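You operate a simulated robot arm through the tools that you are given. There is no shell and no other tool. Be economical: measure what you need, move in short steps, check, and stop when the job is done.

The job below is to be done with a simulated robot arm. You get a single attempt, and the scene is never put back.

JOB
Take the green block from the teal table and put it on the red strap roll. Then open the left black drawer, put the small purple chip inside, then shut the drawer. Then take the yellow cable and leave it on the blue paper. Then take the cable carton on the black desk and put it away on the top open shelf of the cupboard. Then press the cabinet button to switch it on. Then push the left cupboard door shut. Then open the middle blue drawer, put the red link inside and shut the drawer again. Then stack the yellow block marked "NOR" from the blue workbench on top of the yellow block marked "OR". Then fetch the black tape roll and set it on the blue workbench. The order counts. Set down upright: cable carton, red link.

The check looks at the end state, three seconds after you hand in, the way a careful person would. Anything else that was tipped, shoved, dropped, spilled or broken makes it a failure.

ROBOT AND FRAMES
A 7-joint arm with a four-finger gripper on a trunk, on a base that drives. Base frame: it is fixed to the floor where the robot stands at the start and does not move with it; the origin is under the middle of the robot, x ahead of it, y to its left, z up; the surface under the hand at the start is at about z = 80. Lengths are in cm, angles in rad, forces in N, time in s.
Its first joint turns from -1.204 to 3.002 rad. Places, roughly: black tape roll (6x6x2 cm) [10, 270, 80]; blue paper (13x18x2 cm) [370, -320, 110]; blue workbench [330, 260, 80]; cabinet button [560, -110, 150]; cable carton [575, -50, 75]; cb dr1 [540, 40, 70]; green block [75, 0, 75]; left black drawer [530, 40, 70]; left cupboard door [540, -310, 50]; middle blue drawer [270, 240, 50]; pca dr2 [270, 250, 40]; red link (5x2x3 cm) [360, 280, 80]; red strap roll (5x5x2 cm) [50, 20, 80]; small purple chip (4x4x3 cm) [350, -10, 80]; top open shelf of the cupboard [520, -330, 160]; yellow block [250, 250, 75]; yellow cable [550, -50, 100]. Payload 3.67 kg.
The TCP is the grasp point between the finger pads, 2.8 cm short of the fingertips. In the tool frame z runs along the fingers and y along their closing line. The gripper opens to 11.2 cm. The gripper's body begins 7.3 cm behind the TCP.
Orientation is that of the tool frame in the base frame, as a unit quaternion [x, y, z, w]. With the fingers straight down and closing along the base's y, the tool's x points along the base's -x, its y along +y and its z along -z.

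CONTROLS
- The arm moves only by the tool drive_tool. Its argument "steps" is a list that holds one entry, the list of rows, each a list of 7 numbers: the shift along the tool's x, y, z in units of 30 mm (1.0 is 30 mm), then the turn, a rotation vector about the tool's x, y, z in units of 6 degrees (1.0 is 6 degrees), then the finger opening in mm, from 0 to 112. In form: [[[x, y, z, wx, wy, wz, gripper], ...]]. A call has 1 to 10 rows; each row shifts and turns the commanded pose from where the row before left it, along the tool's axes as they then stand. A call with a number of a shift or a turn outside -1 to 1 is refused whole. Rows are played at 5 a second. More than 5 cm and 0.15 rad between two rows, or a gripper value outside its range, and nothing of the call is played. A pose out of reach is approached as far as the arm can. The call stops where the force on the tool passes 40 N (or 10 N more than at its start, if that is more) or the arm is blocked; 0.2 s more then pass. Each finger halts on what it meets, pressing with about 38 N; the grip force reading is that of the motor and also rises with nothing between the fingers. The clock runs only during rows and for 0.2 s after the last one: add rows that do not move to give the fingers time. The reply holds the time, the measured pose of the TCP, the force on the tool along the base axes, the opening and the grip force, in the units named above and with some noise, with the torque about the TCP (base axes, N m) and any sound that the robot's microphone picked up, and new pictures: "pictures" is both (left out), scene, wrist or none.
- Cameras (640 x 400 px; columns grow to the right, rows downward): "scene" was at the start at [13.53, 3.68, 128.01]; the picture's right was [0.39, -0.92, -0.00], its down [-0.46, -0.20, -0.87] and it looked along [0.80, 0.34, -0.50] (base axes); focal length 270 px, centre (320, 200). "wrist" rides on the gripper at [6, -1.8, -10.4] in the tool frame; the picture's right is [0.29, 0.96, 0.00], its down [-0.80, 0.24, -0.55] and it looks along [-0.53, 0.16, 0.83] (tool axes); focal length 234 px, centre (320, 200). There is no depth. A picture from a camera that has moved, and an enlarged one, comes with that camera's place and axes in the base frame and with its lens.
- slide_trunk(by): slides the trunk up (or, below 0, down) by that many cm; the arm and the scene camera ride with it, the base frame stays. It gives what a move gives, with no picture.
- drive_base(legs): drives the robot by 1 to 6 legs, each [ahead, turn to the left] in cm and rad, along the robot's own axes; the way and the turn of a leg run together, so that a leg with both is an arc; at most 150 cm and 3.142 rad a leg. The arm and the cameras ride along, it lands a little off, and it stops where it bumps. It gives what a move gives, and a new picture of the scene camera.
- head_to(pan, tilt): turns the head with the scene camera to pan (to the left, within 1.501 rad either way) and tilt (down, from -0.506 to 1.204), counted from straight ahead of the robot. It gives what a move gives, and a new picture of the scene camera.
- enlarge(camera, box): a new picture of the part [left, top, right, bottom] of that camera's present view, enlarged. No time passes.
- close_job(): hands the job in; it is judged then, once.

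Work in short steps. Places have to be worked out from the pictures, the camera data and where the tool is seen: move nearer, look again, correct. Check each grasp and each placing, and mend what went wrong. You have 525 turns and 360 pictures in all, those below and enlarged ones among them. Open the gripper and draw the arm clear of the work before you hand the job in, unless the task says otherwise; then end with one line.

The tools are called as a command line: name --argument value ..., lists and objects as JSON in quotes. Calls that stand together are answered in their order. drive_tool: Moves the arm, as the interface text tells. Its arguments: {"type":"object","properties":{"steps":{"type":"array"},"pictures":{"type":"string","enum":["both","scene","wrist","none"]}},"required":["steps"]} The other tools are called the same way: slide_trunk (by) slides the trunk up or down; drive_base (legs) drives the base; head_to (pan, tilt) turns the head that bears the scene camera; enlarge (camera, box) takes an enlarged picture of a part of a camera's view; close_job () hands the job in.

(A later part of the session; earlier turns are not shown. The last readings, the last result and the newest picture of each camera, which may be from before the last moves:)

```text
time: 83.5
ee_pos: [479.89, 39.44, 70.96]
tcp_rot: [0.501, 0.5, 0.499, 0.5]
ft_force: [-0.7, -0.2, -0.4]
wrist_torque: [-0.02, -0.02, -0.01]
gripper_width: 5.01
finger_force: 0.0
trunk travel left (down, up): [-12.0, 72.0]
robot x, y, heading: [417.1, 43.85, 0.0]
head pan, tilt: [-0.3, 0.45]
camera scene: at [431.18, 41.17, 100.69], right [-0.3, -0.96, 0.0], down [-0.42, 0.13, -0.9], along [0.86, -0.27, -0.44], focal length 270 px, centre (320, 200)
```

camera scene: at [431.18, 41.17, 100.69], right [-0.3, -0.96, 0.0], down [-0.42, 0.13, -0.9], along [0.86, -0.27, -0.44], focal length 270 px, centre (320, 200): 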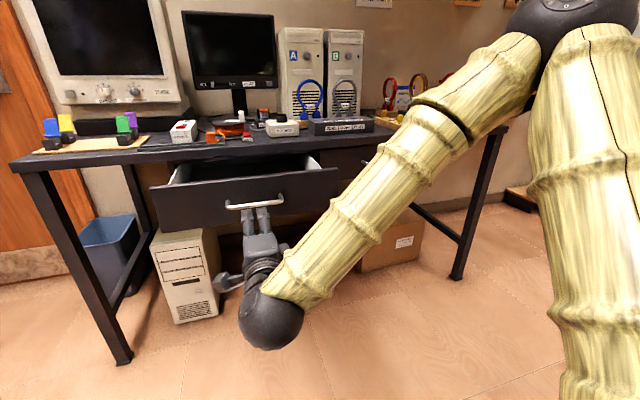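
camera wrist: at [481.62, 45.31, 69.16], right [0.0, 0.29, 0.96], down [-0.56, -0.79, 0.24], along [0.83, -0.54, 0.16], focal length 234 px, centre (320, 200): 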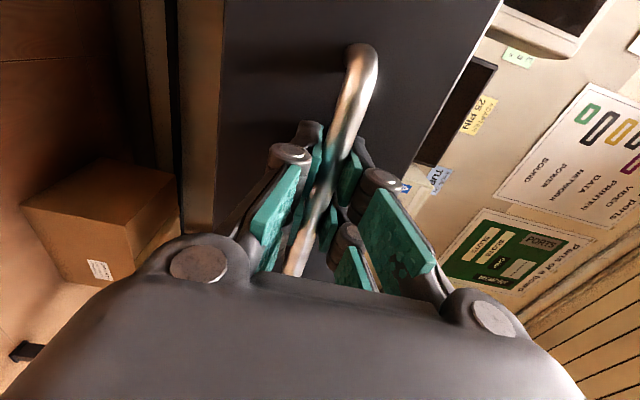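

The drawer stays open. I raise the trunk and turn the tool back down.

slide_trunk --by 30

drive_tool --steps '[[[0, 0, 0, 0.577, 0.577, -0.577, 80], [0, 0, 0, 0.577, 0.577, -0.577, 80], [0, 0, 0, 0.577, 0.577, -0.577, 80], [0, 0, 0, 0.577, 0.577, -0.577, 80], [0, 0, 0, 0.577, 0.577, -0.577, 80], [0, 0, 0, 0.577, 0.577, -0.577, 80], [0, 0, 0, 0.577, 0.577, -0.577, 80], [0, 0, 0, 0.577, 0.577, -0.577, 80], [0, 0, 0, 0.577, 0.577, -0.577, 80], [0, 0, 0, 0.577, 0.577, -0.577, 80]]]' --pictures "none"

drive_tool --steps '[[[0, 0, 0, 0.577, 0.577, -0.577, 80], [0, 0, 0, 0.577, 0.577, -0.577, 80], [0, 0, 0, 0.577, 0.577, -0.577, 80], [0, 0, 0, 0.577, 0.577, -0.577, 80], [0, 0, 0, 0.577, 0.577, -0.577, 80], [0, 0, 0, 0.577, 0.577, -0.577, 80], [0, 0, 0, 0.577, 0.577, -0.577, 80], [0, 0, 0, 0.577, 0.577, -0.577, 80], [0, 0, 0, 0.577, 0.577, -0.577, 80], [0, 0, 0, 0.577, 0.577, -0.577, 80]]]' --pictures "none"

head_to --pan 0.0 --tilt 0.5

```text
time: 86.5
ee_pos: [479.87, 39.53, 100.9]
tcp_rot: [0.501, 0.499, 0.499, 0.5]
ft_force: [1.0, -0.1, 0.9]
wrist_torque: [0.03, -0.03, -0.01]
gripper_width: 5.01
finger_force: 0.0
trunk travel left (down, up): [-42.0, 42.0]
robot x, y, heading: [417.17, 43.87, -0.001]
head pan, tilt: [-0.3, 0.45]
```

```text
time: 88.8
ee_pos: [480.19, 39.53, 100.97]
tcp_rot: [0.291, 0.866, 0.289, 0.288]
ft_force: [0.2, -0.4, -0.1]
wrist_torque: [0.05, -0.04, 0.01]
gripper_width: 8.05
finger_force: 0.0
out of reach, approached as far as the arm can: row 1
trunk travel left (down, up): [-42.0, 42.0]
robot x, y, heading: [416.51, 43.75, -0.001]
head pan, tilt: [-0.3, 0.45]
```

```text
time: 91.0
ee_pos: [480.23, 39.68, 100.96]
tcp_rot: [0.002, 1.0, 0.001, -0.001]
ft_force: [-0.5, 0.4, 0.0]
wrist_torque: [-0.01, 0.02, 0.02]
gripper_width: 7.99
finger_force: 0.1
trunk travel left (down, up): [-42.0, 42.0]
robot x, y, heading: [417.25, 43.87, 0.0]
head pan, tilt: [-0.3, 0.45]
```

```text
time: 91.8
ee_pos: [480.02, 39.59, 100.96]
tcp_rot: [0.001, 1.0, 0.001, 0.0]
ft_force: [-0.2, -0.4, 0.2]
wrist_torque: [0.0, 0.0, 0.02]
gripper_width: 7.98
finger_force: 0.1
trunk travel left (down, up): [-42.0, 42.0]
robot x, y, heading: [417.1, 43.72, 0.002]
head pan, tilt: [0.0, 0.499]
camera scene: at [431.48, 43.87, 130.25], right [0.0, -1.0, 0.0], down [-0.48, 0.0, -0.88], along [0.88, 0.0, -0.48], focal length 270 px, centre (320, 200)
```

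scene: 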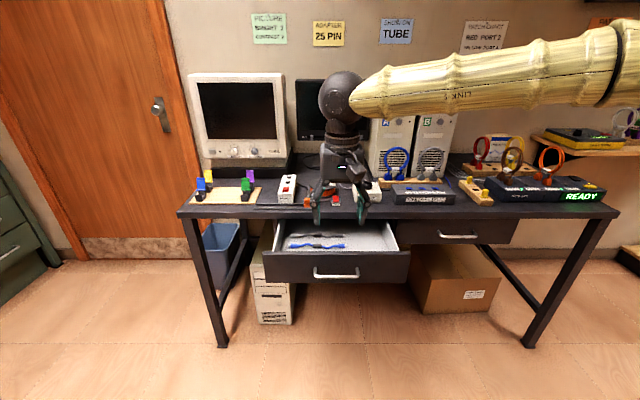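

The drawer is well open; free space inside lies on its right part, near [503, 28]. Now I turn round to the cream table for the chip.

drive_base --legs '[[0, 1.571], [0, 1.571]]'

head_to --pan 0.5 --tilt 0.6

```text
time: 99.8
ee_pos: [354.26, 48.44, 100.99]
tcp_rot: [1.0, -0.004, 0.0, 0.0]
ft_force: [-0.9, -1.2, -0.7]
wrist_torque: [0.02, -0.05, 0.0]
gripper_width: 8.02
finger_force: 0.1
trunk travel left (down, up): [-42.0, 42.0]
robot x, y, heading: [417.08, 43.77, 3.136]
head pan, tilt: [0.0, 0.499]
camera scene: at [403.23, 44.1, 130.25], right [0.01, 1.0, 0.0], down [0.48, 0.0, -0.88], along [-0.88, 0.01, -0.48], focal length 270 px, centre (320, 200)
```

scene: 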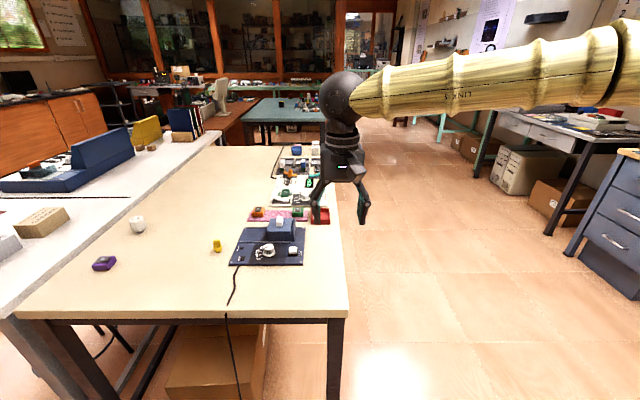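

```text
time: 100.7
ee_pos: [354.21, 48.3, 100.98]
tcp_rot: [1.0, -0.005, -0.001, 0.0]
ft_force: [-0.1, 0.7, 0.4]
wrist_torque: [0.02, 0.0, 0.0]
gripper_width: 8.01
finger_force: 0.1
trunk travel left (down, up): [-42.0, 42.0]
robot x, y, heading: [416.98, 43.86, 3.139]
head pan, tilt: [0.499, 0.6]
camera scene: at [404.54, 39.88, 129.34], right [-0.47, 0.88, 0.0], down [0.5, 0.27, -0.83], along [-0.73, -0.39, -0.56], focal length 270 px, centre (320, 200)
```

scene: 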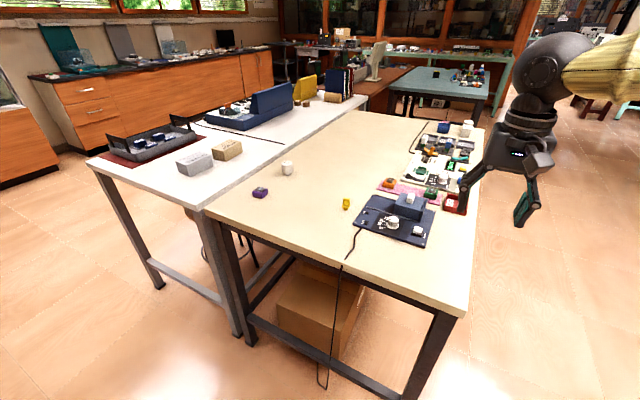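

The purple chip is near [348.5, -12.7]. It's within reach from here, so I swing the arm over toward it.

drive_tool --steps '[[[-0.1, 1, 0, 0, 0, 0, 80], [-0.1, 1, 0, 0, 0, 0, 80], [-0.1, 1, 0, 0, 0, 0, 80], [-0.1, 1, 0, 0, 0, 0, 80], [-0.1, 1, 0, 0, 0, 0, 80], [-0.1, 1, 0, 0, 0, 0, 80], [-0.1, 1, 0, 0, 0, 0, 80], [-0.1, 1, 0, 0, 0, 0, 80], [-0.1, 1, 0, 0, 0, 0, 80], [-0.1, 1, 0, 0, 0, 0, 80]]]' --pictures "none"

drive_tool --steps '[[[0, 1, 0, 0, 0, 0, 80], [0, 1, 0, 0, 0, 0, 80], [0, 1, 0, 0, 0, 0, 80], [0, 1, 0, 0, 0, 0, 80], [0, 1, 0, 0, 0, 0, 80], [0, 1, 0, 0, 0, 0, 80], [0, 1, 0, 0, 0, 0, 80], [0, 1, 0, 0, 0, 0, 80], [0, 1, 0, 0, 0, 0, 80]]]' --pictures "both"

```text
time: 102.9
ee_pos: [351.02, 18.38, 100.91]
tcp_rot: [1.0, -0.006, 0.0, 0.0]
ft_force: [1.1, 0.8, 0.0]
wrist_torque: [0.07, -0.02, 0.01]
gripper_width: 8.0
finger_force: 0.0
trunk travel left (down, up): [-42.0, 42.0]
robot x, y, heading: [417.68, 43.7, 3.135]
head pan, tilt: [0.499, 0.6]
```

```text
time: 104.9
ee_pos: [350.75, -1.78, 101.0]
tcp_rot: [1.0, -0.004, 0.0, 0.0]
ft_force: [-0.5, -0.4, 0.3]
wrist_torque: [0.01, 0.0, 0.02]
gripper_width: 8.01
finger_force: 0.1
out of reach, approached as far as the arm can: row 7, 8, 9
trunk travel left (down, up): [-42.0, 42.0]
robot x, y, heading: [417.27, 43.95, 3.135]
head pan, tilt: [0.499, 0.6]
camera scene: at [404.54, 39.85, 129.34], right [-0.47, 0.88, 0.0], down [0.5, 0.27, -0.83], along [-0.73, -0.39, -0.56], focal length 270 px, centre (320, 200)
camera wrist: at [356.8, 0.18, 111.33], right [0.28, -0.96, 0.0], down [-0.8, -0.23, 0.55], along [-0.53, -0.15, -0.83], focal length 234 px, centre (320, 200)
```

scene: 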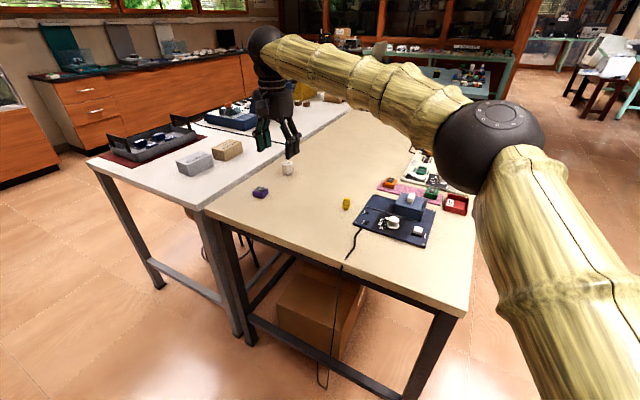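
wrist: 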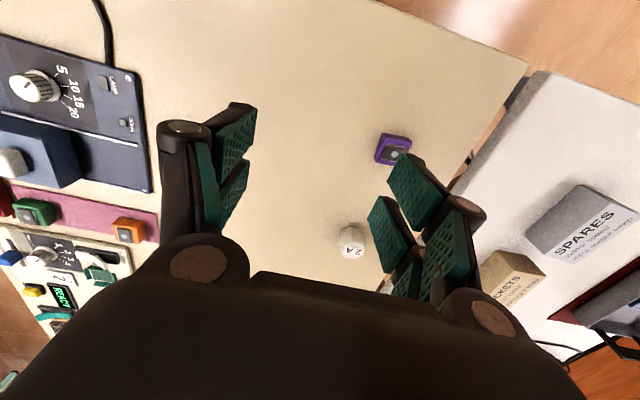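

The chip is just out of reach at this height, so I sidestep the base about 48 cm toward -y.

drive_base --legs '[[0, 1.571], [48, 0], [0, -1.571]]'

```text
time: 115.4
ee_pos: [349.03, -48.86, 100.87]
tcp_rot: [1.0, -0.012, 0.0, 0.0]
ft_force: [-0.2, -0.7, -0.4]
wrist_torque: [0.0, 0.0, -0.02]
gripper_width: 8.01
finger_force: 0.0
trunk travel left (down, up): [-42.0, 42.0]
robot x, y, heading: [416.03, -4.18, 3.119]
head pan, tilt: [0.499, 0.6]
camera scene: at [403.55, -8.29, 129.34], right [-0.46, 0.89, 0.0], down [0.5, 0.26, -0.82], along [-0.73, -0.38, -0.57], focal length 270 px, centre (320, 200)
```

scene: 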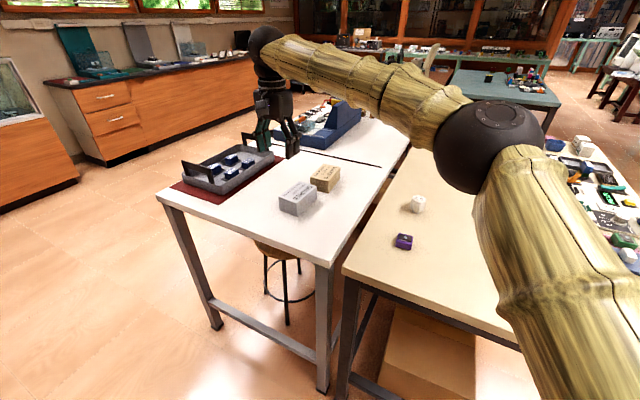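

The chip is confirmed at about [349.2, -12.8]. I move the hand over it.

drive_tool --steps '[[[0.2, -1, 0, 0, 0, 0, 80], [0.2, -1, 0, 0, 0, 0, 80], [0.2, -1, 0, 0, 0, 0, 80], [0.1, -1, 0, 0, 0, 0, 80], [0, -1, 0, 0, 0, 0, 80], [0, -1, 0, 0, 0, 0, 80], [0, -1, 0, 0, 0, 0, 80], [0, -1, 0, 0, 0, 0, 80], [0, -1, 0, 0, 0, 0, 80], [0, -1, 0, 0, 0, 0, 80]]]' --pictures "none"

drive_tool --steps '[[[0, -1, 0, 0, 0, 0, 80], [0, -1, 0.5, 0, 0, 0, 80], [0, 0, 0.5, 0, 0, 0, 80]]]' --pictures "wrist"

```text
time: 117.6
ee_pos: [351.93, -19.01, 100.92]
tcp_rot: [1.0, -0.012, 0.0, 0.0]
ft_force: [0.4, 0.4, -0.6]
wrist_torque: [0.01, -0.04, 0.02]
gripper_width: 8.01
finger_force: 0.1
trunk travel left (down, up): [-42.0, 42.0]
robot x, y, heading: [416.47, -4.89, 3.121]
head pan, tilt: [0.499, 0.6]
```

```text
time: 118.4
ee_pos: [352.17, -13.02, 98.01]
tcp_rot: [1.0, -0.012, 0.0, 0.0]
ft_force: [-0.2, -0.6, 0.1]
wrist_torque: [-0.01, 0.02, -0.01]
gripper_width: 7.97
finger_force: 0.1
trunk travel left (down, up): [-42.0, 42.0]
robot x, y, heading: [416.44, -4.24, 3.118]
head pan, tilt: [0.499, 0.6]
camera wrist: at [358.16, -11.27, 108.3], right [0.26, -0.96, 0.0], down [-0.8, -0.22, 0.55], along [-0.53, -0.15, -0.83], focal length 234 px, centre (320, 200)
```

wrist: 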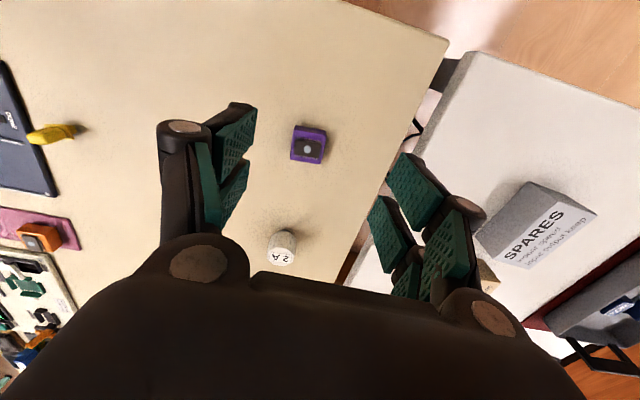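

enlarge --camera "wrist" --box '[260, 110, 356, 170]'

```text
6.67 times, centred on (308, 140) of wrist
camera zoom: at [358.16, -11.27, 108.3], right [0.26, -0.96, 0.0], down [-0.8, -0.22, 0.55], along [-0.53, -0.15, -0.83], focal length 1561 px, centre (400, 600)
```

zoom: 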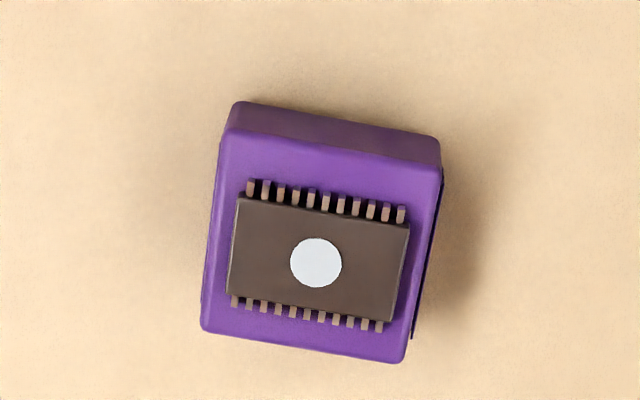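

The chip's top is 3.6 cm square, centred at about [348.2, -12.6], and needs a 5° turn. I align and go down to z ≈ 83.4.

drive_tool --steps '[[[-0.67, -0.06, 0, 0, 0, 0, 80], [-0.66, -0.06, 0, 0, 0, -0.9, 80], [0, 0, 1, 0, 0, 0, 80], [0, 0, 1, 0, 0, 0, 80], [0, 0, 1, 0, 0, 0, 80], [0, 0, 1, 0, 0, 0, 80], [0, 0, 0.6, 0, 0, 0, 80], [0, 0, 0.27, 0, 0, 0, 80]]]' --pictures "wrist"

```text
time: 120.2
ee_pos: [348.18, -12.62, 83.22]
tcp_rot: [0.999, 0.034, 0.001, 0.001]
ft_force: [-0.7, -0.3, -0.1]
wrist_torque: [-0.01, 0.01, 0.03]
gripper_width: 8.0
finger_force: 0.1
trunk travel left (down, up): [-42.0, 42.0]
robot x, y, heading: [416.17, -4.61, 3.118]
head pan, tilt: [0.499, 0.6]
camera wrist: at [354.07, -10.27, 93.64], right [0.35, -0.94, 0.0], down [-0.78, -0.29, 0.55], along [-0.52, -0.2, -0.83], focal length 234 px, centre (320, 200)
```

wrist: 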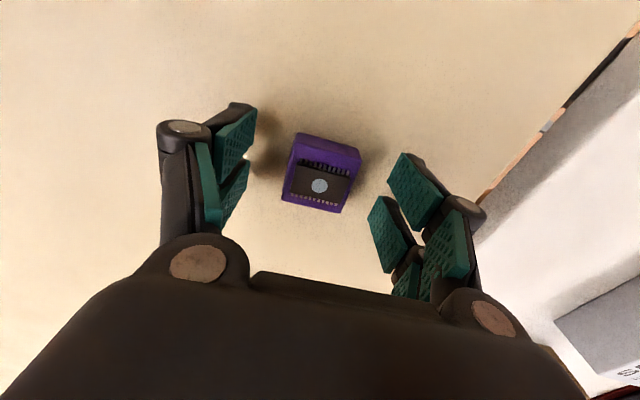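

The chip sits between the pads. I grip and lift it.

drive_tool --steps '[[[0, 0, 0, 0, 0, 0, 20], [0, 0, 0, 0, 0, 0, 20], [0, 0, 0, 0, 0, 0, 20], [0, 0, -0.5, 0, 0, 0, 20], [0, 0, -1, 0, 0, 0, 20], [0, 0, -1, 0, 0, 0, 20], [0, 0, -1, 0, 0, 0, 20], [0, 0, -1, 0, 0, 0, 20], [0, 0, -1, 0, 0, 0, 20]]]' --pictures "wrist"

```text
time: 122.2
ee_pos: [348.37, -12.66, 99.95]
tcp_rot: [0.999, 0.035, 0.0, -0.001]
ft_force: [0.2, 0.6, -0.5]
wrist_torque: [-0.02, 0.0, -0.01]
gripper_width: 3.7
finger_force: 37.9
trunk travel left (down, up): [-42.0, 42.0]
robot x, y, heading: [415.74, -4.57, 3.117]
head pan, tilt: [0.499, 0.6]
camera wrist: at [354.2, -10.3, 110.29], right [0.35, -0.94, 0.0], down [-0.78, -0.29, 0.55], along [-0.52, -0.2, -0.83], focal length 234 px, centre (320, 200)
```

wrist: 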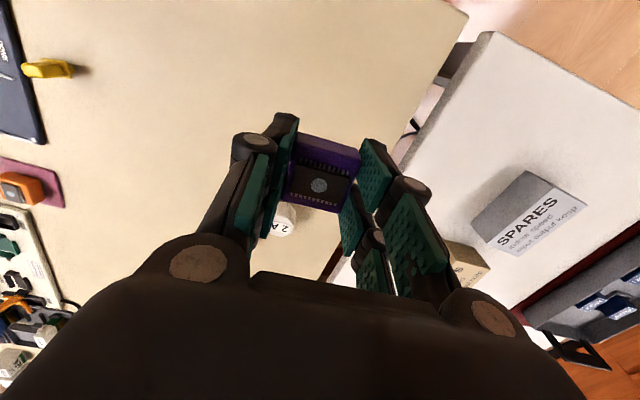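

The chip is held at 3.7 cm. I drive to about [416, 26] facing the desk.

drive_base --legs '[[0, -1.546], [30, 0], [0, -1.571]]'

head_to --pan 0.1 --tilt 0.6

```text
time: 131.8
ee_pos: [484.26, 35.58, 99.77]
tcp_rot: [-0.049, 0.999, 0.0, 0.001]
ft_force: [0.6, -1.1, -0.4]
wrist_torque: [0.01, 0.01, 0.06]
gripper_width: 3.71
finger_force: 37.9
trunk travel left (down, up): [-42.0, 42.0]
robot x, y, heading: [416.11, 25.34, 0.006]
head pan, tilt: [0.499, 0.6]
camera scene: at [429.4, 29.98, 129.34], right [0.48, -0.88, 0.0], down [-0.49, -0.27, -0.83], along [0.72, 0.4, -0.56], focal length 270 px, centre (320, 200)
```

scene: 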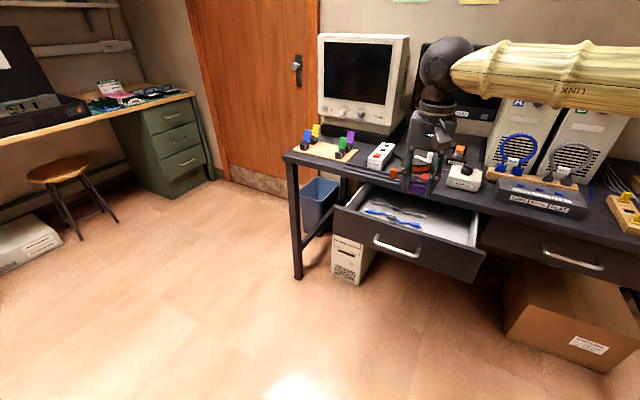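

```text
time: 132.7
ee_pos: [484.2, 35.74, 99.92]
tcp_rot: [-0.048, 0.999, 0.0, 0.0]
ft_force: [-0.2, -0.2, -0.4]
wrist_torque: [0.0, 0.01, 0.01]
gripper_width: 3.7
finger_force: 38.2
trunk travel left (down, up): [-42.0, 42.0]
robot x, y, heading: [416.61, 25.9, 0.011]
head pan, tilt: [0.099, 0.6]
camera scene: at [430.46, 26.67, 129.34], right [0.11, -0.99, 0.0], down [-0.56, -0.06, -0.82], along [0.82, 0.09, -0.57], focal length 270 px, centre (320, 200)
```

scene: 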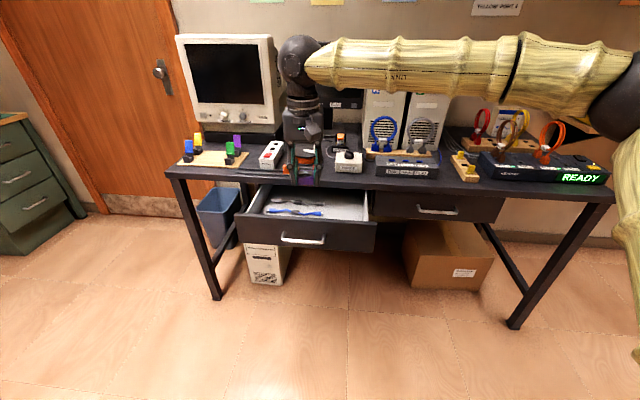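

The drawer's interior spans about x 498–517 and y 20–58, and its right part is free. I drive 15 cm closer first so the arm needn't stretch.

drive_base --legs '[[15, 0]]'

drive_tool --steps '[[[0, 0, 0, 0, 0, 0.92, 20], [-0.7, -0.65, 0, 0, 0, 0, 20], [-0.7, -0.65, 0, 0, 0, 0, 20], [-0.7, -0.65, 0, 0, 0, 0, 20], [-0.6, -0.6, 0.5, 0, 0, 0, 20], [0, 0, 1, 0, 0, 0, 20], [0, 0, 1, 0, 0, 0, 20]]]'

```text
time: 134.1
ee_pos: [499.46, 35.54, 99.73]
tcp_rot: [-0.049, 0.999, 0.0, -0.001]
ft_force: [-0.4, 0.2, -0.9]
wrist_torque: [0.0, 0.0, 0.01]
gripper_width: 3.71
finger_force: 37.6
trunk travel left (down, up): [-42.0, 42.0]
robot x, y, heading: [431.58, 25.75, 0.006]
head pan, tilt: [0.099, 0.6]
camera scene: at [445.73, 26.75, 129.32], right [0.11, -0.99, 0.0], down [-0.56, -0.06, -0.82], along [0.82, 0.09, -0.57], focal length 270 px, centre (320, 200)
```

scene: 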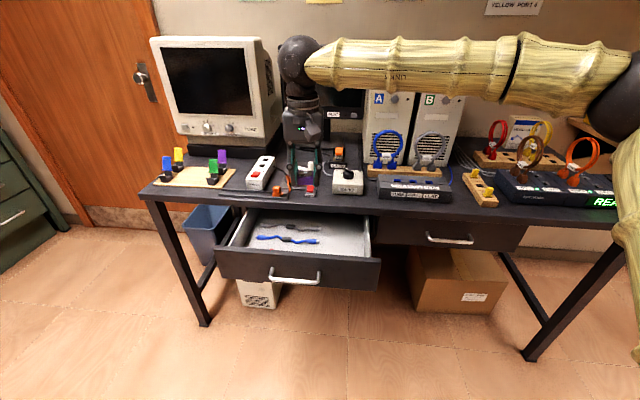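

```text
time: 135.7
ee_pos: [507.52, 27.98, 92.23]
tcp_rot: [-0.001, 1.0, -0.001, 0.0]
ft_force: [0.6, -0.7, -0.2]
wrist_torque: [-0.03, 0.0, 0.01]
gripper_width: 3.73
finger_force: 37.7
trunk travel left (down, up): [-42.0, 42.0]
robot x, y, heading: [431.13, 25.4, 0.007]
head pan, tilt: [0.099, 0.6]
camera scene: at [445.68, 26.72, 129.33], right [0.11, -0.99, 0.0], down [-0.56, -0.06, -0.82], along [0.82, 0.09, -0.57], focal length 270 px, centre (320, 200)
camera wrist: at [501.55, 26.28, 102.64], right [-0.29, 0.96, 0.0], down [0.8, 0.24, 0.55], along [0.53, 0.16, -0.83], focal length 234 px, centre (320, 200)
```

scene: 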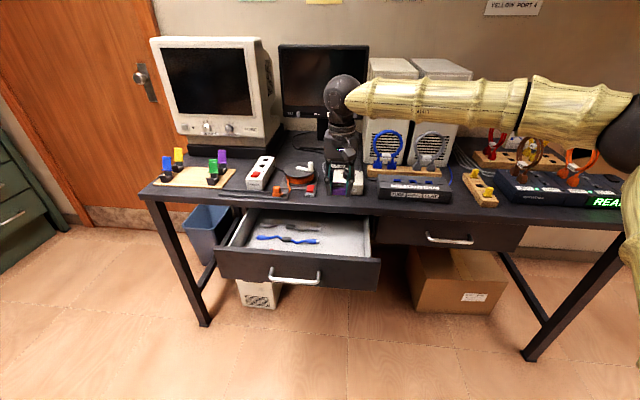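
wrist: 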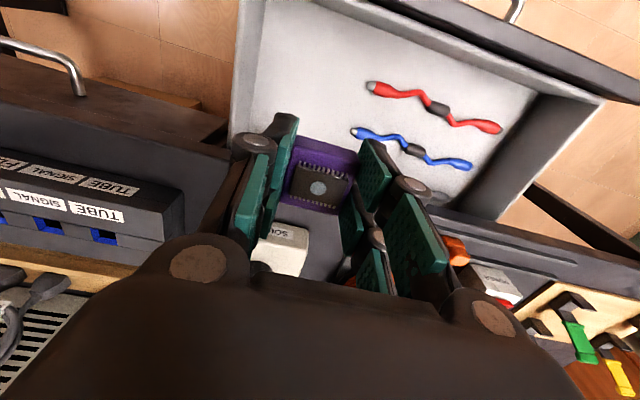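

In the wrist view the landing spot is on clear drawer floor, right of the tools. I shift 1.5 cm further right and go down.

drive_tool --steps '[[[0, -0.5, 1, 0, 0, 0, 20], [0, 0, 1, 0, 0, 0, 20], [0, 0, 1, 0, 0, 0, 20], [0, 0, 1, 0, 0, 0, 20], [0, 0, 1, 0, 0, 0, 20], [0, 0, 0.7, 0, 0, 0, 20], [0, 0, 0.4, 0, 0, 0, 20]]]'

```text
time: 137.3
ee_pos: [507.39, 26.62, 73.96]
tcp_rot: [-0.001, 1.0, -0.001, 0.0]
ft_force: [0.6, 0.0, -1.0]
wrist_torque: [-0.02, -0.02, -0.01]
gripper_width: 3.7
finger_force: 37.7
trunk travel left (down, up): [-42.0, 42.0]
robot x, y, heading: [431.63, 25.87, 0.008]
head pan, tilt: [0.099, 0.6]
camera scene: at [445.63, 26.75, 129.34], right [0.11, -0.99, 0.0], down [-0.56, -0.06, -0.82], along [0.82, 0.09, -0.57], focal length 270 px, centre (320, 200)
camera wrist: at [501.54, 24.87, 84.39], right [-0.29, 0.96, 0.0], down [0.8, 0.24, 0.55], along [0.53, 0.16, -0.83], focal length 234 px, centre (320, 200)
```

scene: 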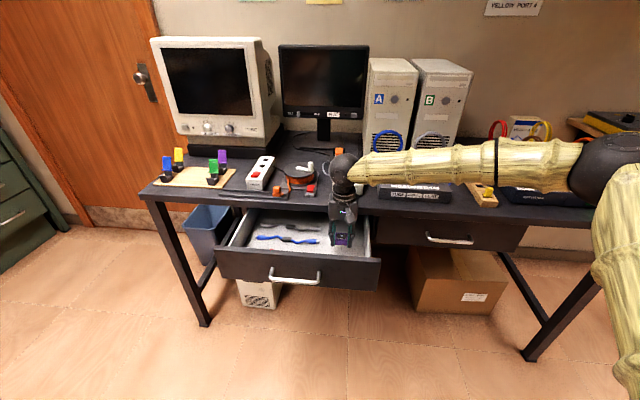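
wrist: 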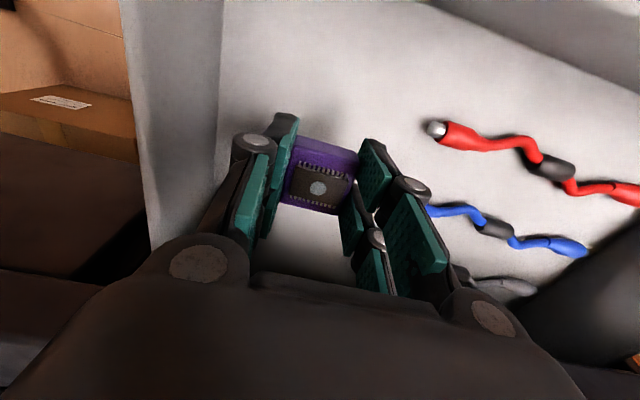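

It's inside and clear of the tools. I lower further in small steps to feel the floor.

drive_tool --steps '[[[0, 0, 0.3, 0, 0, 0, 20], [0, 0, 0.3, 0, 0, 0, 20], [0, 0, 0, 0, 0, 0, 20]]]' --pictures "wrist"

```text
time: 138.1
ee_pos: [507.5, 26.6, 72.39]
tcp_rot: [-0.001, 1.0, 0.0, 0.0]
ft_force: [0.4, 0.3, -0.3]
wrist_torque: [0.05, 0.06, 0.02]
gripper_width: 3.68
finger_force: 37.7
trunk travel left (down, up): [-42.0, 42.0]
robot x, y, heading: [431.17, 25.81, 0.007]
head pan, tilt: [0.099, 0.6]
camera wrist: at [501.55, 24.83, 82.6], right [-0.29, 0.96, 0.0], down [0.8, 0.24, 0.55], along [0.53, 0.16, -0.83], focal length 234 px, centre (320, 200)
```

wrist: 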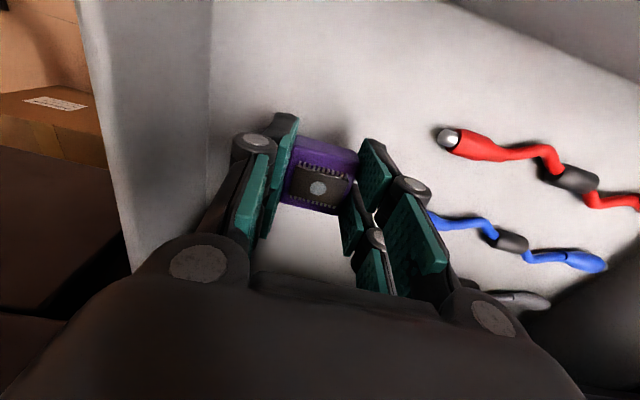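

Still free; I continue down.

drive_tool --steps '[[[0, 0, 0.25, 0, 0, 0, 20], [0, 0, 0.15, 0, 0, 0, 20], [0, 0, 0, 0, 0, 0, 20]]]' --pictures "none"

drive_tool --steps '[[[0, 0, 0.12, 0, 0, 0, 20], [0, 0, 0.12, 0, 0, 0, 20], [0, 0, 0, 0, 0, 0, 20]]]' --pictures "wrist"

```text
time: 138.9
ee_pos: [507.49, 26.63, 71.07]
tcp_rot: [-0.001, 1.0, 0.0, 0.0]
ft_force: [-1.2, -0.5, -0.6]
wrist_torque: [0.01, 0.0, 0.0]
gripper_width: 3.71
finger_force: 37.9
trunk travel left (down, up): [-42.0, 42.0]
robot x, y, heading: [431.62, 25.73, 0.009]
head pan, tilt: [0.099, 0.6]
```

```text
time: 139.7
ee_pos: [507.47, 26.5, 70.34]
tcp_rot: [-0.001, 1.0, 0.001, 0.0]
ft_force: [-0.1, -0.4, 0.3]
wrist_torque: [0.0, 0.0, -0.02]
gripper_width: 3.72
finger_force: 37.5
trunk travel left (down, up): [-42.0, 42.0]
robot x, y, heading: [431.63, 25.43, 0.012]
head pan, tilt: [0.099, 0.6]
camera wrist: at [501.58, 24.87, 80.7], right [-0.29, 0.96, 0.0], down [0.8, 0.24, 0.55], along [0.53, 0.16, -0.83], focal length 234 px, centre (320, 200)
```

wrist: 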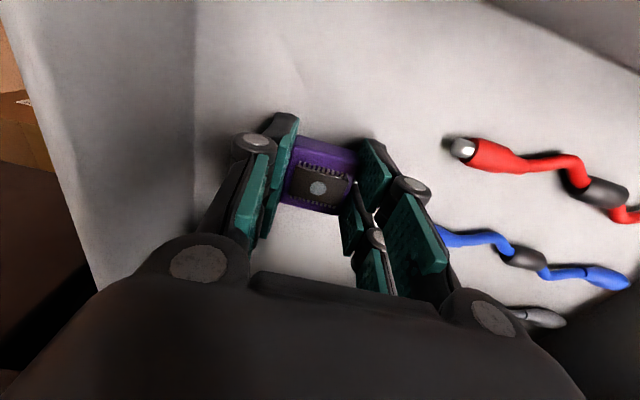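

The drawer floor should be just below. I take small steps until contact.

drive_tool --steps '[[[0, 0, 0.1, 0, 0, 0, 20], [0, 0, 0, 0, 0, 0, 20]]]' --pictures "none"

drive_tool --steps '[[[0, 0, 0.1, 0, 0, 0, 20], [0, 0, 0, 0, 0, 0, 20]]]' --pictures "none"

```text
time: 140.3
ee_pos: [507.46, 26.68, 70.1]
tcp_rot: [0.0, 1.0, 0.0, 0.0]
ft_force: [0.0, -0.2, 1.0]
wrist_torque: [-0.01, 0.01, -0.01]
gripper_width: 3.71
finger_force: 37.8
trunk travel left (down, up): [-42.0, 42.0]
robot x, y, heading: [431.79, 25.95, 0.006]
head pan, tilt: [0.099, 0.6]
```

```text
time: 140.9
ee_pos: [507.38, 26.61, 70.03]
tcp_rot: [-0.001, 1.0, 0.001, 0.002]
ft_force: [1.2, -0.9, 22.6]
wrist_torque: [-0.11, 0.09, 0.0]
gripper_width: 3.69
finger_force: 37.8
trunk travel left (down, up): [-42.0, 42.0]
robot x, y, heading: [431.64, 25.19, 0.007]
head pan, tilt: [0.099, 0.6]
```

Contact with the floor. I ease up, release and rise out.

drive_tool --steps '[[[0, 0, -0.07, 0, 0, 0, 20], [0, 0, 0, 0, 0, 0, 52], [0, 0, 0, 0, 0, 0, 52], [0, 0, -0.5, 0, 0, 0, 52], [0, 0, -1, 0, 0, 0, 52], [0, 0, -1, 0, 0, 0, 52], [0, 0, -1, 0, 0, 0, 52], [0, 0, -1, 0, 0, 0, 52], [0, 0, -1, 0, 0, 0, 52], [0, 0, -1, 0, 0, 0, 52]]]' --pictures "none"

drive_tool --steps '[[[0, 0, -1, 0, 0, 0, 52], [0, 0, -1, 0, 0, 0, 52], [0, 0, -1, 0, 0, 0, 52]]]' --pictures "both"

```text
time: 143.1
ee_pos: [507.33, 26.58, 89.66]
tcp_rot: [0.0, 1.0, -0.001, 0.0]
ft_force: [0.2, -0.3, -0.2]
wrist_torque: [0.01, -0.01, 0.0]
gripper_width: 5.2
finger_force: 0.1
trunk travel left (down, up): [-42.0, 42.0]
robot x, y, heading: [431.85, 25.81, 0.008]
head pan, tilt: [0.099, 0.6]
```

```text
time: 143.9
ee_pos: [507.4, 26.61, 98.55]
tcp_rot: [-0.001, 1.0, -0.001, 0.0]
ft_force: [0.3, 0.1, 0.2]
wrist_torque: [0.01, 0.02, 0.03]
gripper_width: 5.2
finger_force: 0.1
trunk travel left (down, up): [-42.0, 42.0]
robot x, y, heading: [431.75, 25.63, 0.007]
head pan, tilt: [0.099, 0.6]
camera scene: at [445.58, 26.77, 129.34], right [0.11, -0.99, 0.0], down [-0.56, -0.06, -0.83], along [0.82, 0.09, -0.56], focal length 270 px, centre (320, 200)
camera wrist: at [501.52, 24.89, 108.88], right [-0.29, 0.96, 0.0], down [0.8, 0.24, 0.55], along [0.53, 0.16, -0.83], focal length 234 px, centre (320, 200)
```

scene: 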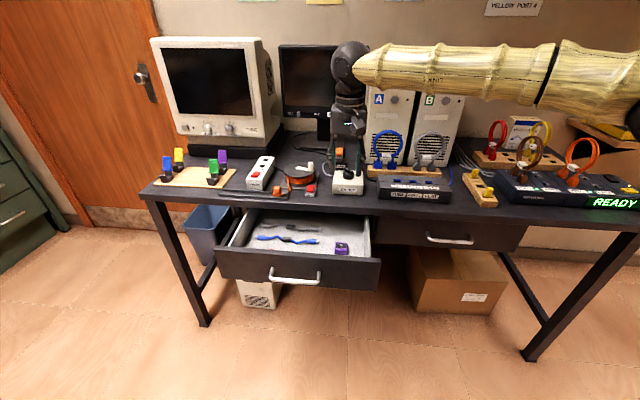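
wrist: 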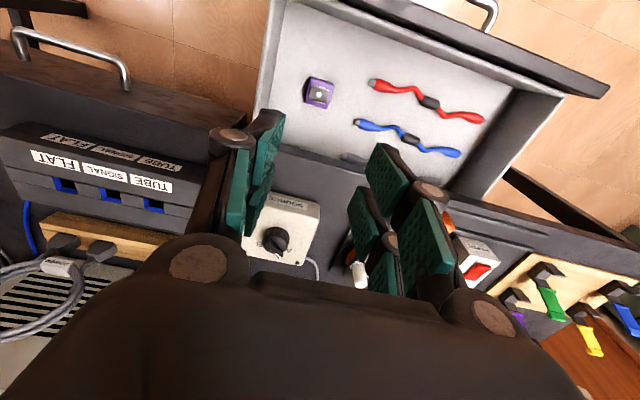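

The chip lies safely in the drawer. I move the closed fingers in front of the handle to push it shut.

drive_tool --steps '[[[0.93, 0.52, 0, 0, 0, 0, 0], [0.93, 0.52, 0, 0, 0, 0, 0], [0.93, 0.52, 0, 0, 0, 0, 0], [0.93, 0.52, 0, 0, 0, 0, 0], [0.93, 0.52, 0, 0, 0, 0, 0], [0.93, 0.52, 0, 0, 0, 0, 0], [0.93, 0.52, 0, 0, 0, 0, 0], [0.96, 0.45, 0, 0, 0, 0, 0]]]' --pictures "none"

drive_tool --steps '[[[0, 0, 1, 0, 0, 0, 0], [0, 0, 1, 0, 0, 0, 0], [0, 0, 1, 0, 0, 0, 0], [0, 0, 1, 0, 0, 0, 0], [0, 0, 1, 0, 0, 0, 0], [0, 0, 1, 0, 0, 0, 0], [0, 0, 1, 0, 0, 0, 0], [0, 0, 1, 0, 0, 0, 0], [0, 0, 1, 0, 0, 0, 0]]]' --pictures "both"

```text
time: 145.7
ee_pos: [484.99, 38.71, 98.48]
tcp_rot: [-0.001, 1.0, 0.0, -0.001]
ft_force: [-0.1, 0.3, 0.8]
wrist_torque: [-0.02, 0.0, 0.03]
gripper_width: 0.01
finger_force: 35.7
trunk travel left (down, up): [-42.0, 42.0]
robot x, y, heading: [431.55, 25.73, 0.005]
head pan, tilt: [0.099, 0.6]
```

```text
time: 147.7
ee_pos: [485.22, 38.72, 71.53]
tcp_rot: [-0.001, 1.0, 0.0, 0.0]
ft_force: [-0.6, 0.4, -0.3]
wrist_torque: [0.01, -0.02, -0.05]
gripper_width: 0.0
finger_force: 35.3
trunk travel left (down, up): [-42.0, 42.0]
robot x, y, heading: [431.65, 25.72, 0.01]
head pan, tilt: [0.099, 0.6]
camera scene: at [445.63, 26.77, 129.34], right [0.11, -0.99, 0.0], down [-0.56, -0.06, -0.82], along [0.82, 0.09, -0.57], focal length 270 px, centre (320, 200)
camera wrist: at [479.16, 37.06, 81.87], right [-0.29, 0.96, 0.0], down [0.8, 0.24, 0.55], along [0.53, 0.16, -0.83], focal length 234 px, centre (320, 200)
```

scene: 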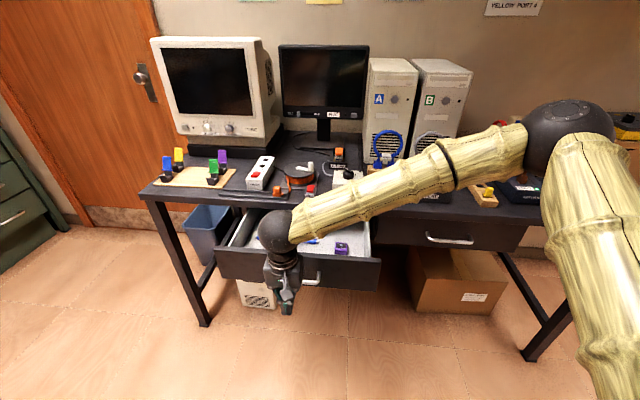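
wrist: 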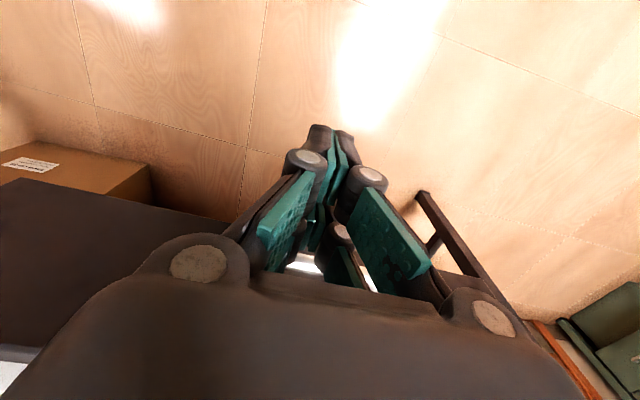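

The fingers are in front of the bar. I push forward in steady steps.

drive_tool --steps '[[[-0.7, 0, 0, 0, 0, 0, 0], [-0.7, 0, 0, 0, 0, 0, 0], [-0.7, 0, 0, 0, 0, 0, 0], [-0.7, 0, 0, 0, 0, 0, 0], [-0.7, 0, 0, 0, 0, 0, 0], [-0.7, 0, 0, 0, 0, 0, 0], [-0.7, 0, 0, 0, 0, 0, 0], [-0.7, 0, 0, 0, 0, 0, 0], [-0.7, 0, 0, 0, 0, 0, 0], [-0.7, 0, 0, 0, 0, 0, 0]]]' --pictures "both"

```text
time: 149.9
ee_pos: [506.06, 38.8, 71.36]
tcp_rot: [-0.001, 1.0, 0.0, 0.0]
ft_force: [0.0, 0.4, -0.2]
wrist_torque: [0.0, 0.03, 0.03]
gripper_width: 0.01
finger_force: 35.8
trunk travel left (down, up): [-42.0, 42.0]
robot x, y, heading: [431.81, 25.5, 0.006]
head pan, tilt: [0.099, 0.6]
camera scene: at [445.64, 26.76, 129.33], right [0.11, -0.99, 0.0], down [-0.56, -0.06, -0.82], along [0.82, 0.09, -0.57], focal length 270 px, centre (320, 200)
camera wrist: at [500.13, 37.13, 81.82], right [-0.29, 0.96, 0.0], down [0.8, 0.24, 0.55], along [0.53, 0.16, -0.83], focal length 234 px, centre (320, 200)
```

scene: 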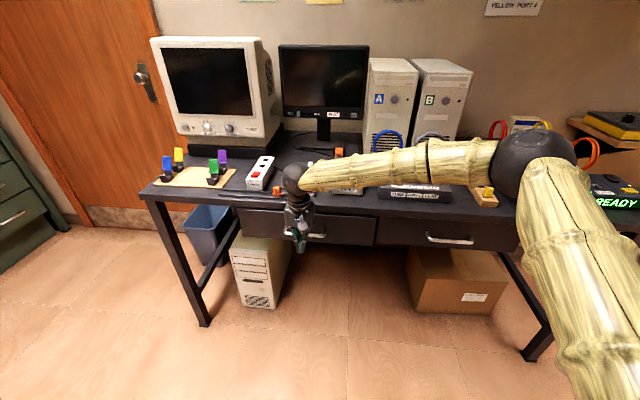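
wrist: 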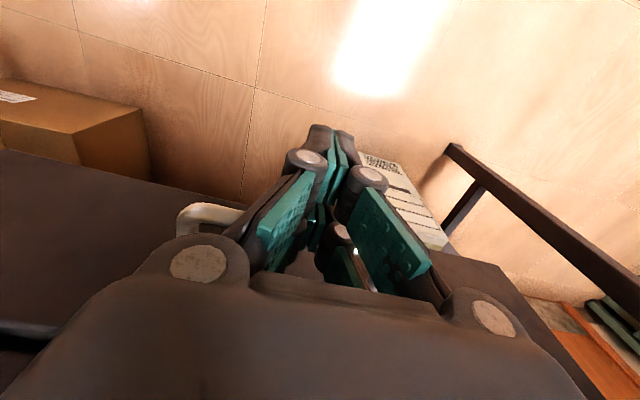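

It slides easily. I push the remaining 6–7 cm until the stop is felt.

drive_tool --steps '[[[-0.5, 0, 0, 0, 0, 0, 0], [-0.5, 0, 0, 0, 0, 0, 0], [-0.5, 0, 0, 0, 0, 0, 0], [-0.3, 0, 0, 0, 0, 0, 0], [-0.2, 0, 0, 0, 0, 0, 0], [-0.2, 0, 0, 0, 0, 0, 0], [-0.1, 0, 0, 0, 0, 0, 0]]]' --pictures "scene"

```text
time: 150.6
ee_pos: [508.5, 39.07, 71.31]
tcp_rot: [-0.003, 1.0, -0.002, -0.005]
ft_force: [-11.5, -1.7, 2.0]
wrist_torque: [-0.16, 0.03, -0.04]
gripper_width: 0.58
finger_force: 36.0
trunk travel left (down, up): [-42.0, 42.0]
robot x, y, heading: [431.49, 25.67, 0.007]
head pan, tilt: [0.099, 0.6]
stopped in row 3: the force on the tool passed its limit at 55 N (the readings are from after the stop); the commanded pose is now the measured one
camera scene: at [445.58, 26.77, 129.35], right [0.11, -0.99, 0.0], down [-0.56, -0.06, -0.83], along [0.82, 0.09, -0.56], focal length 270 px, centre (320, 200)
```

scene: 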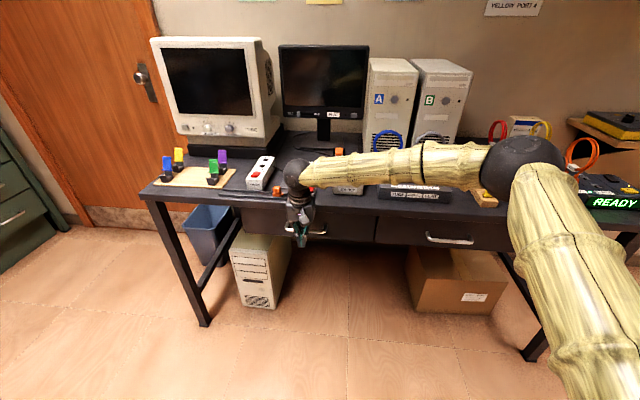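

The push met a stop. I check whether the drawer is flush.

enlarge --camera "scene" --box '[220, 170, 400, 260]'

```text
3.56 times, centred on (310, 215) of scene
camera zoom: at [445.58, 26.77, 129.35], right [0.11, -0.99, 0.0], down [-0.56, -0.06, -0.83], along [0.82, 0.09, -0.56], focal length 960 px, centre (356, 147)
```

zoom: 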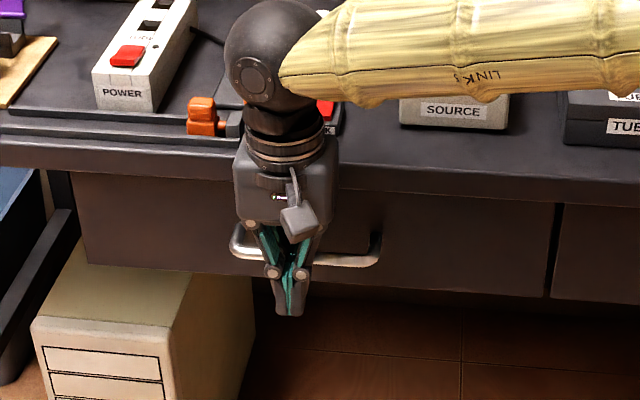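

It looks flush. I back the hand away and up to view it unobstructed.

drive_tool --steps '[[[0.6, 0, 0, 0, 0, 0, 0], [1, 0, 0, 0, 0, 0, 0], [1, 0, 0, 0, 0, 0, 0], [1, 0, 0, 0, 0, 0, 0], [0, 0, -1, 0, 0, 0, 0], [0, 0, -1, 0, 0, 0, 0], [0, 0, -1, 0, 0, 0, 0], [0, 0, -1, 0, 0, 0, 0], [0, 0, -1, 0, 0, 0, 0], [0, 0, -1, 0, 0, 0, 0]]]' --pictures "none"

drive_tool --steps '[[[0, 0, -1, 0, 0, 0, 0], [0, 0, -1, 0, 0, 0, 0], [0, 0, -1, 0, 0, 0, 0], [0, 0, -1, 0, 0, 0, 0], [0, 0, -1, 0, 0, 0, 50]]]' --pictures "scene"

enlarge --camera "scene" --box '[220, 170, 540, 280]'

```text
time: 152.8
ee_pos: [498.26, 39.01, 89.51]
tcp_rot: [-0.003, 1.0, -0.002, -0.005]
ft_force: [0.4, -1.2, -0.2]
wrist_torque: [0.0, 0.0, -0.01]
gripper_width: 0.01
finger_force: 35.9
trunk travel left (down, up): [-42.0, 42.0]
robot x, y, heading: [431.47, 25.82, 0.006]
head pan, tilt: [0.099, 0.6]
```

```text
time: 153.9
ee_pos: [498.22, 38.87, 104.38]
tcp_rot: [-0.003, 1.0, -0.002, -0.005]
ft_force: [0.0, -0.4, -0.2]
wrist_torque: [-0.01, -0.04, -0.01]
gripper_width: 5.0
finger_force: 0.1
trunk travel left (down, up): [-42.0, 42.0]
robot x, y, heading: [431.2, 25.54, 0.007]
head pan, tilt: [0.099, 0.6]
camera scene: at [445.56, 26.77, 129.34], right [0.11, -0.99, 0.0], down [-0.56, -0.06, -0.83], along [0.82, 0.09, -0.56], focal length 270 px, centre (320, 200)
```

scene: 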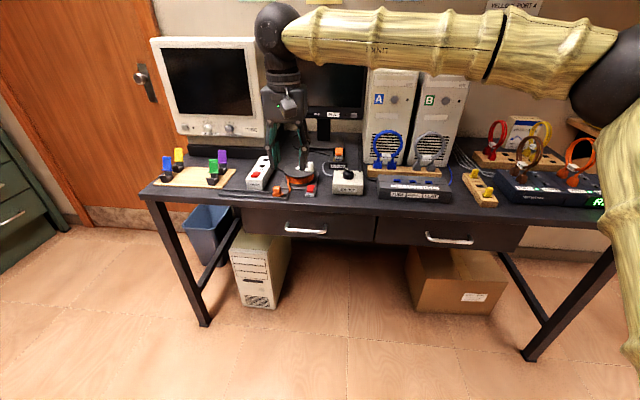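

```text
2.00 times, centred on (380, 225) of scene
camera zoom: at [445.56, 26.77, 129.34], right [0.11, -0.99, 0.0], down [-0.56, -0.06, -0.83], along [0.82, 0.09, -0.56], focal length 540 px, centre (200, 150)
```

zoom: 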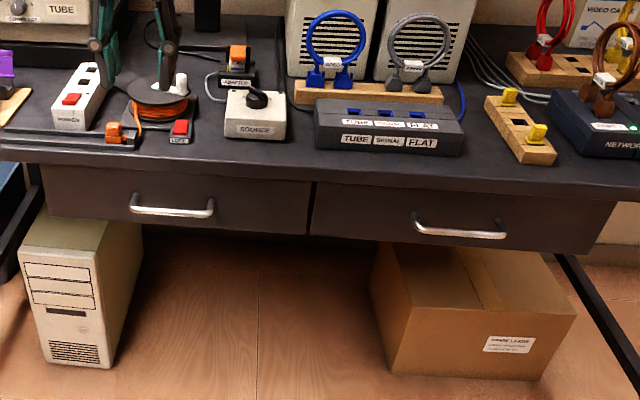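

Both drawer fronts line up, so the left one is shut. Next is the yellow cable near [550, -50]; I shift the base sideways to face it.

drive_base --legs '[[-5, 0], [0, -1.571], [76, 0], [0, 1.571]]'

head_to --pan 0.0 --tilt 0.5

```text
time: 166.3
ee_pos: [492.14, -38.14, 104.29]
tcp_rot: [0.005, 1.0, -0.002, -0.005]
ft_force: [-0.7, 0.0, 0.8]
wrist_torque: [0.0, 0.02, -0.04]
gripper_width: 5.0
finger_force: 0.0
trunk travel left (down, up): [-42.0, 42.0]
robot x, y, heading: [425.3, -50.96, -0.005]
head pan, tilt: [0.099, 0.6]
camera scene: at [439.37, -49.62, 129.34], right [0.09, -1.0, 0.0], down [-0.56, -0.05, -0.82], along [0.82, 0.07, -0.57], focal length 270 px, centre (320, 200)
```

scene: 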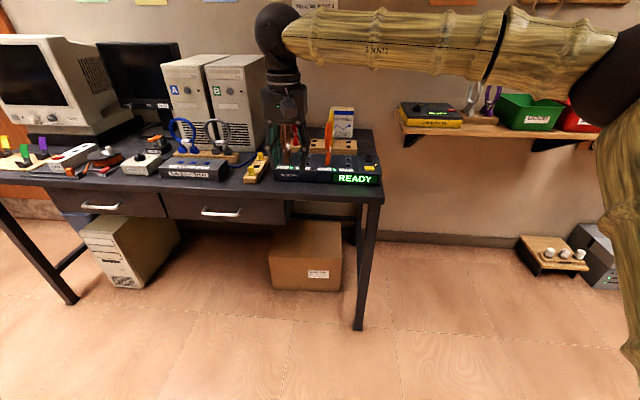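

```text
time: 167.0
ee_pos: [492.05, -38.15, 104.4]
tcp_rot: [0.004, 1.0, -0.001, -0.005]
ft_force: [-0.1, 0.6, 0.4]
wrist_torque: [-0.03, 0.0, 0.01]
gripper_width: 5.01
finger_force: 0.0
trunk travel left (down, up): [-42.0, 42.0]
robot x, y, heading: [425.35, -50.33, -0.011]
head pan, tilt: [0.0, 0.499]
camera scene: at [439.66, -50.52, 130.24], right [-0.01, -1.0, 0.0], down [-0.48, 0.0, -0.88], along [0.88, -0.01, -0.48], focal length 270 px, centre (320, 200)
```

scene: 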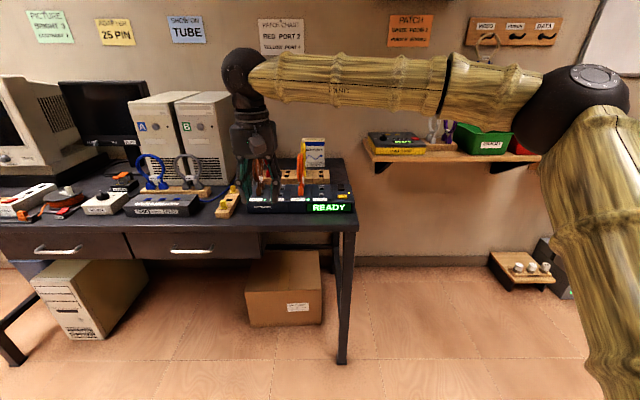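

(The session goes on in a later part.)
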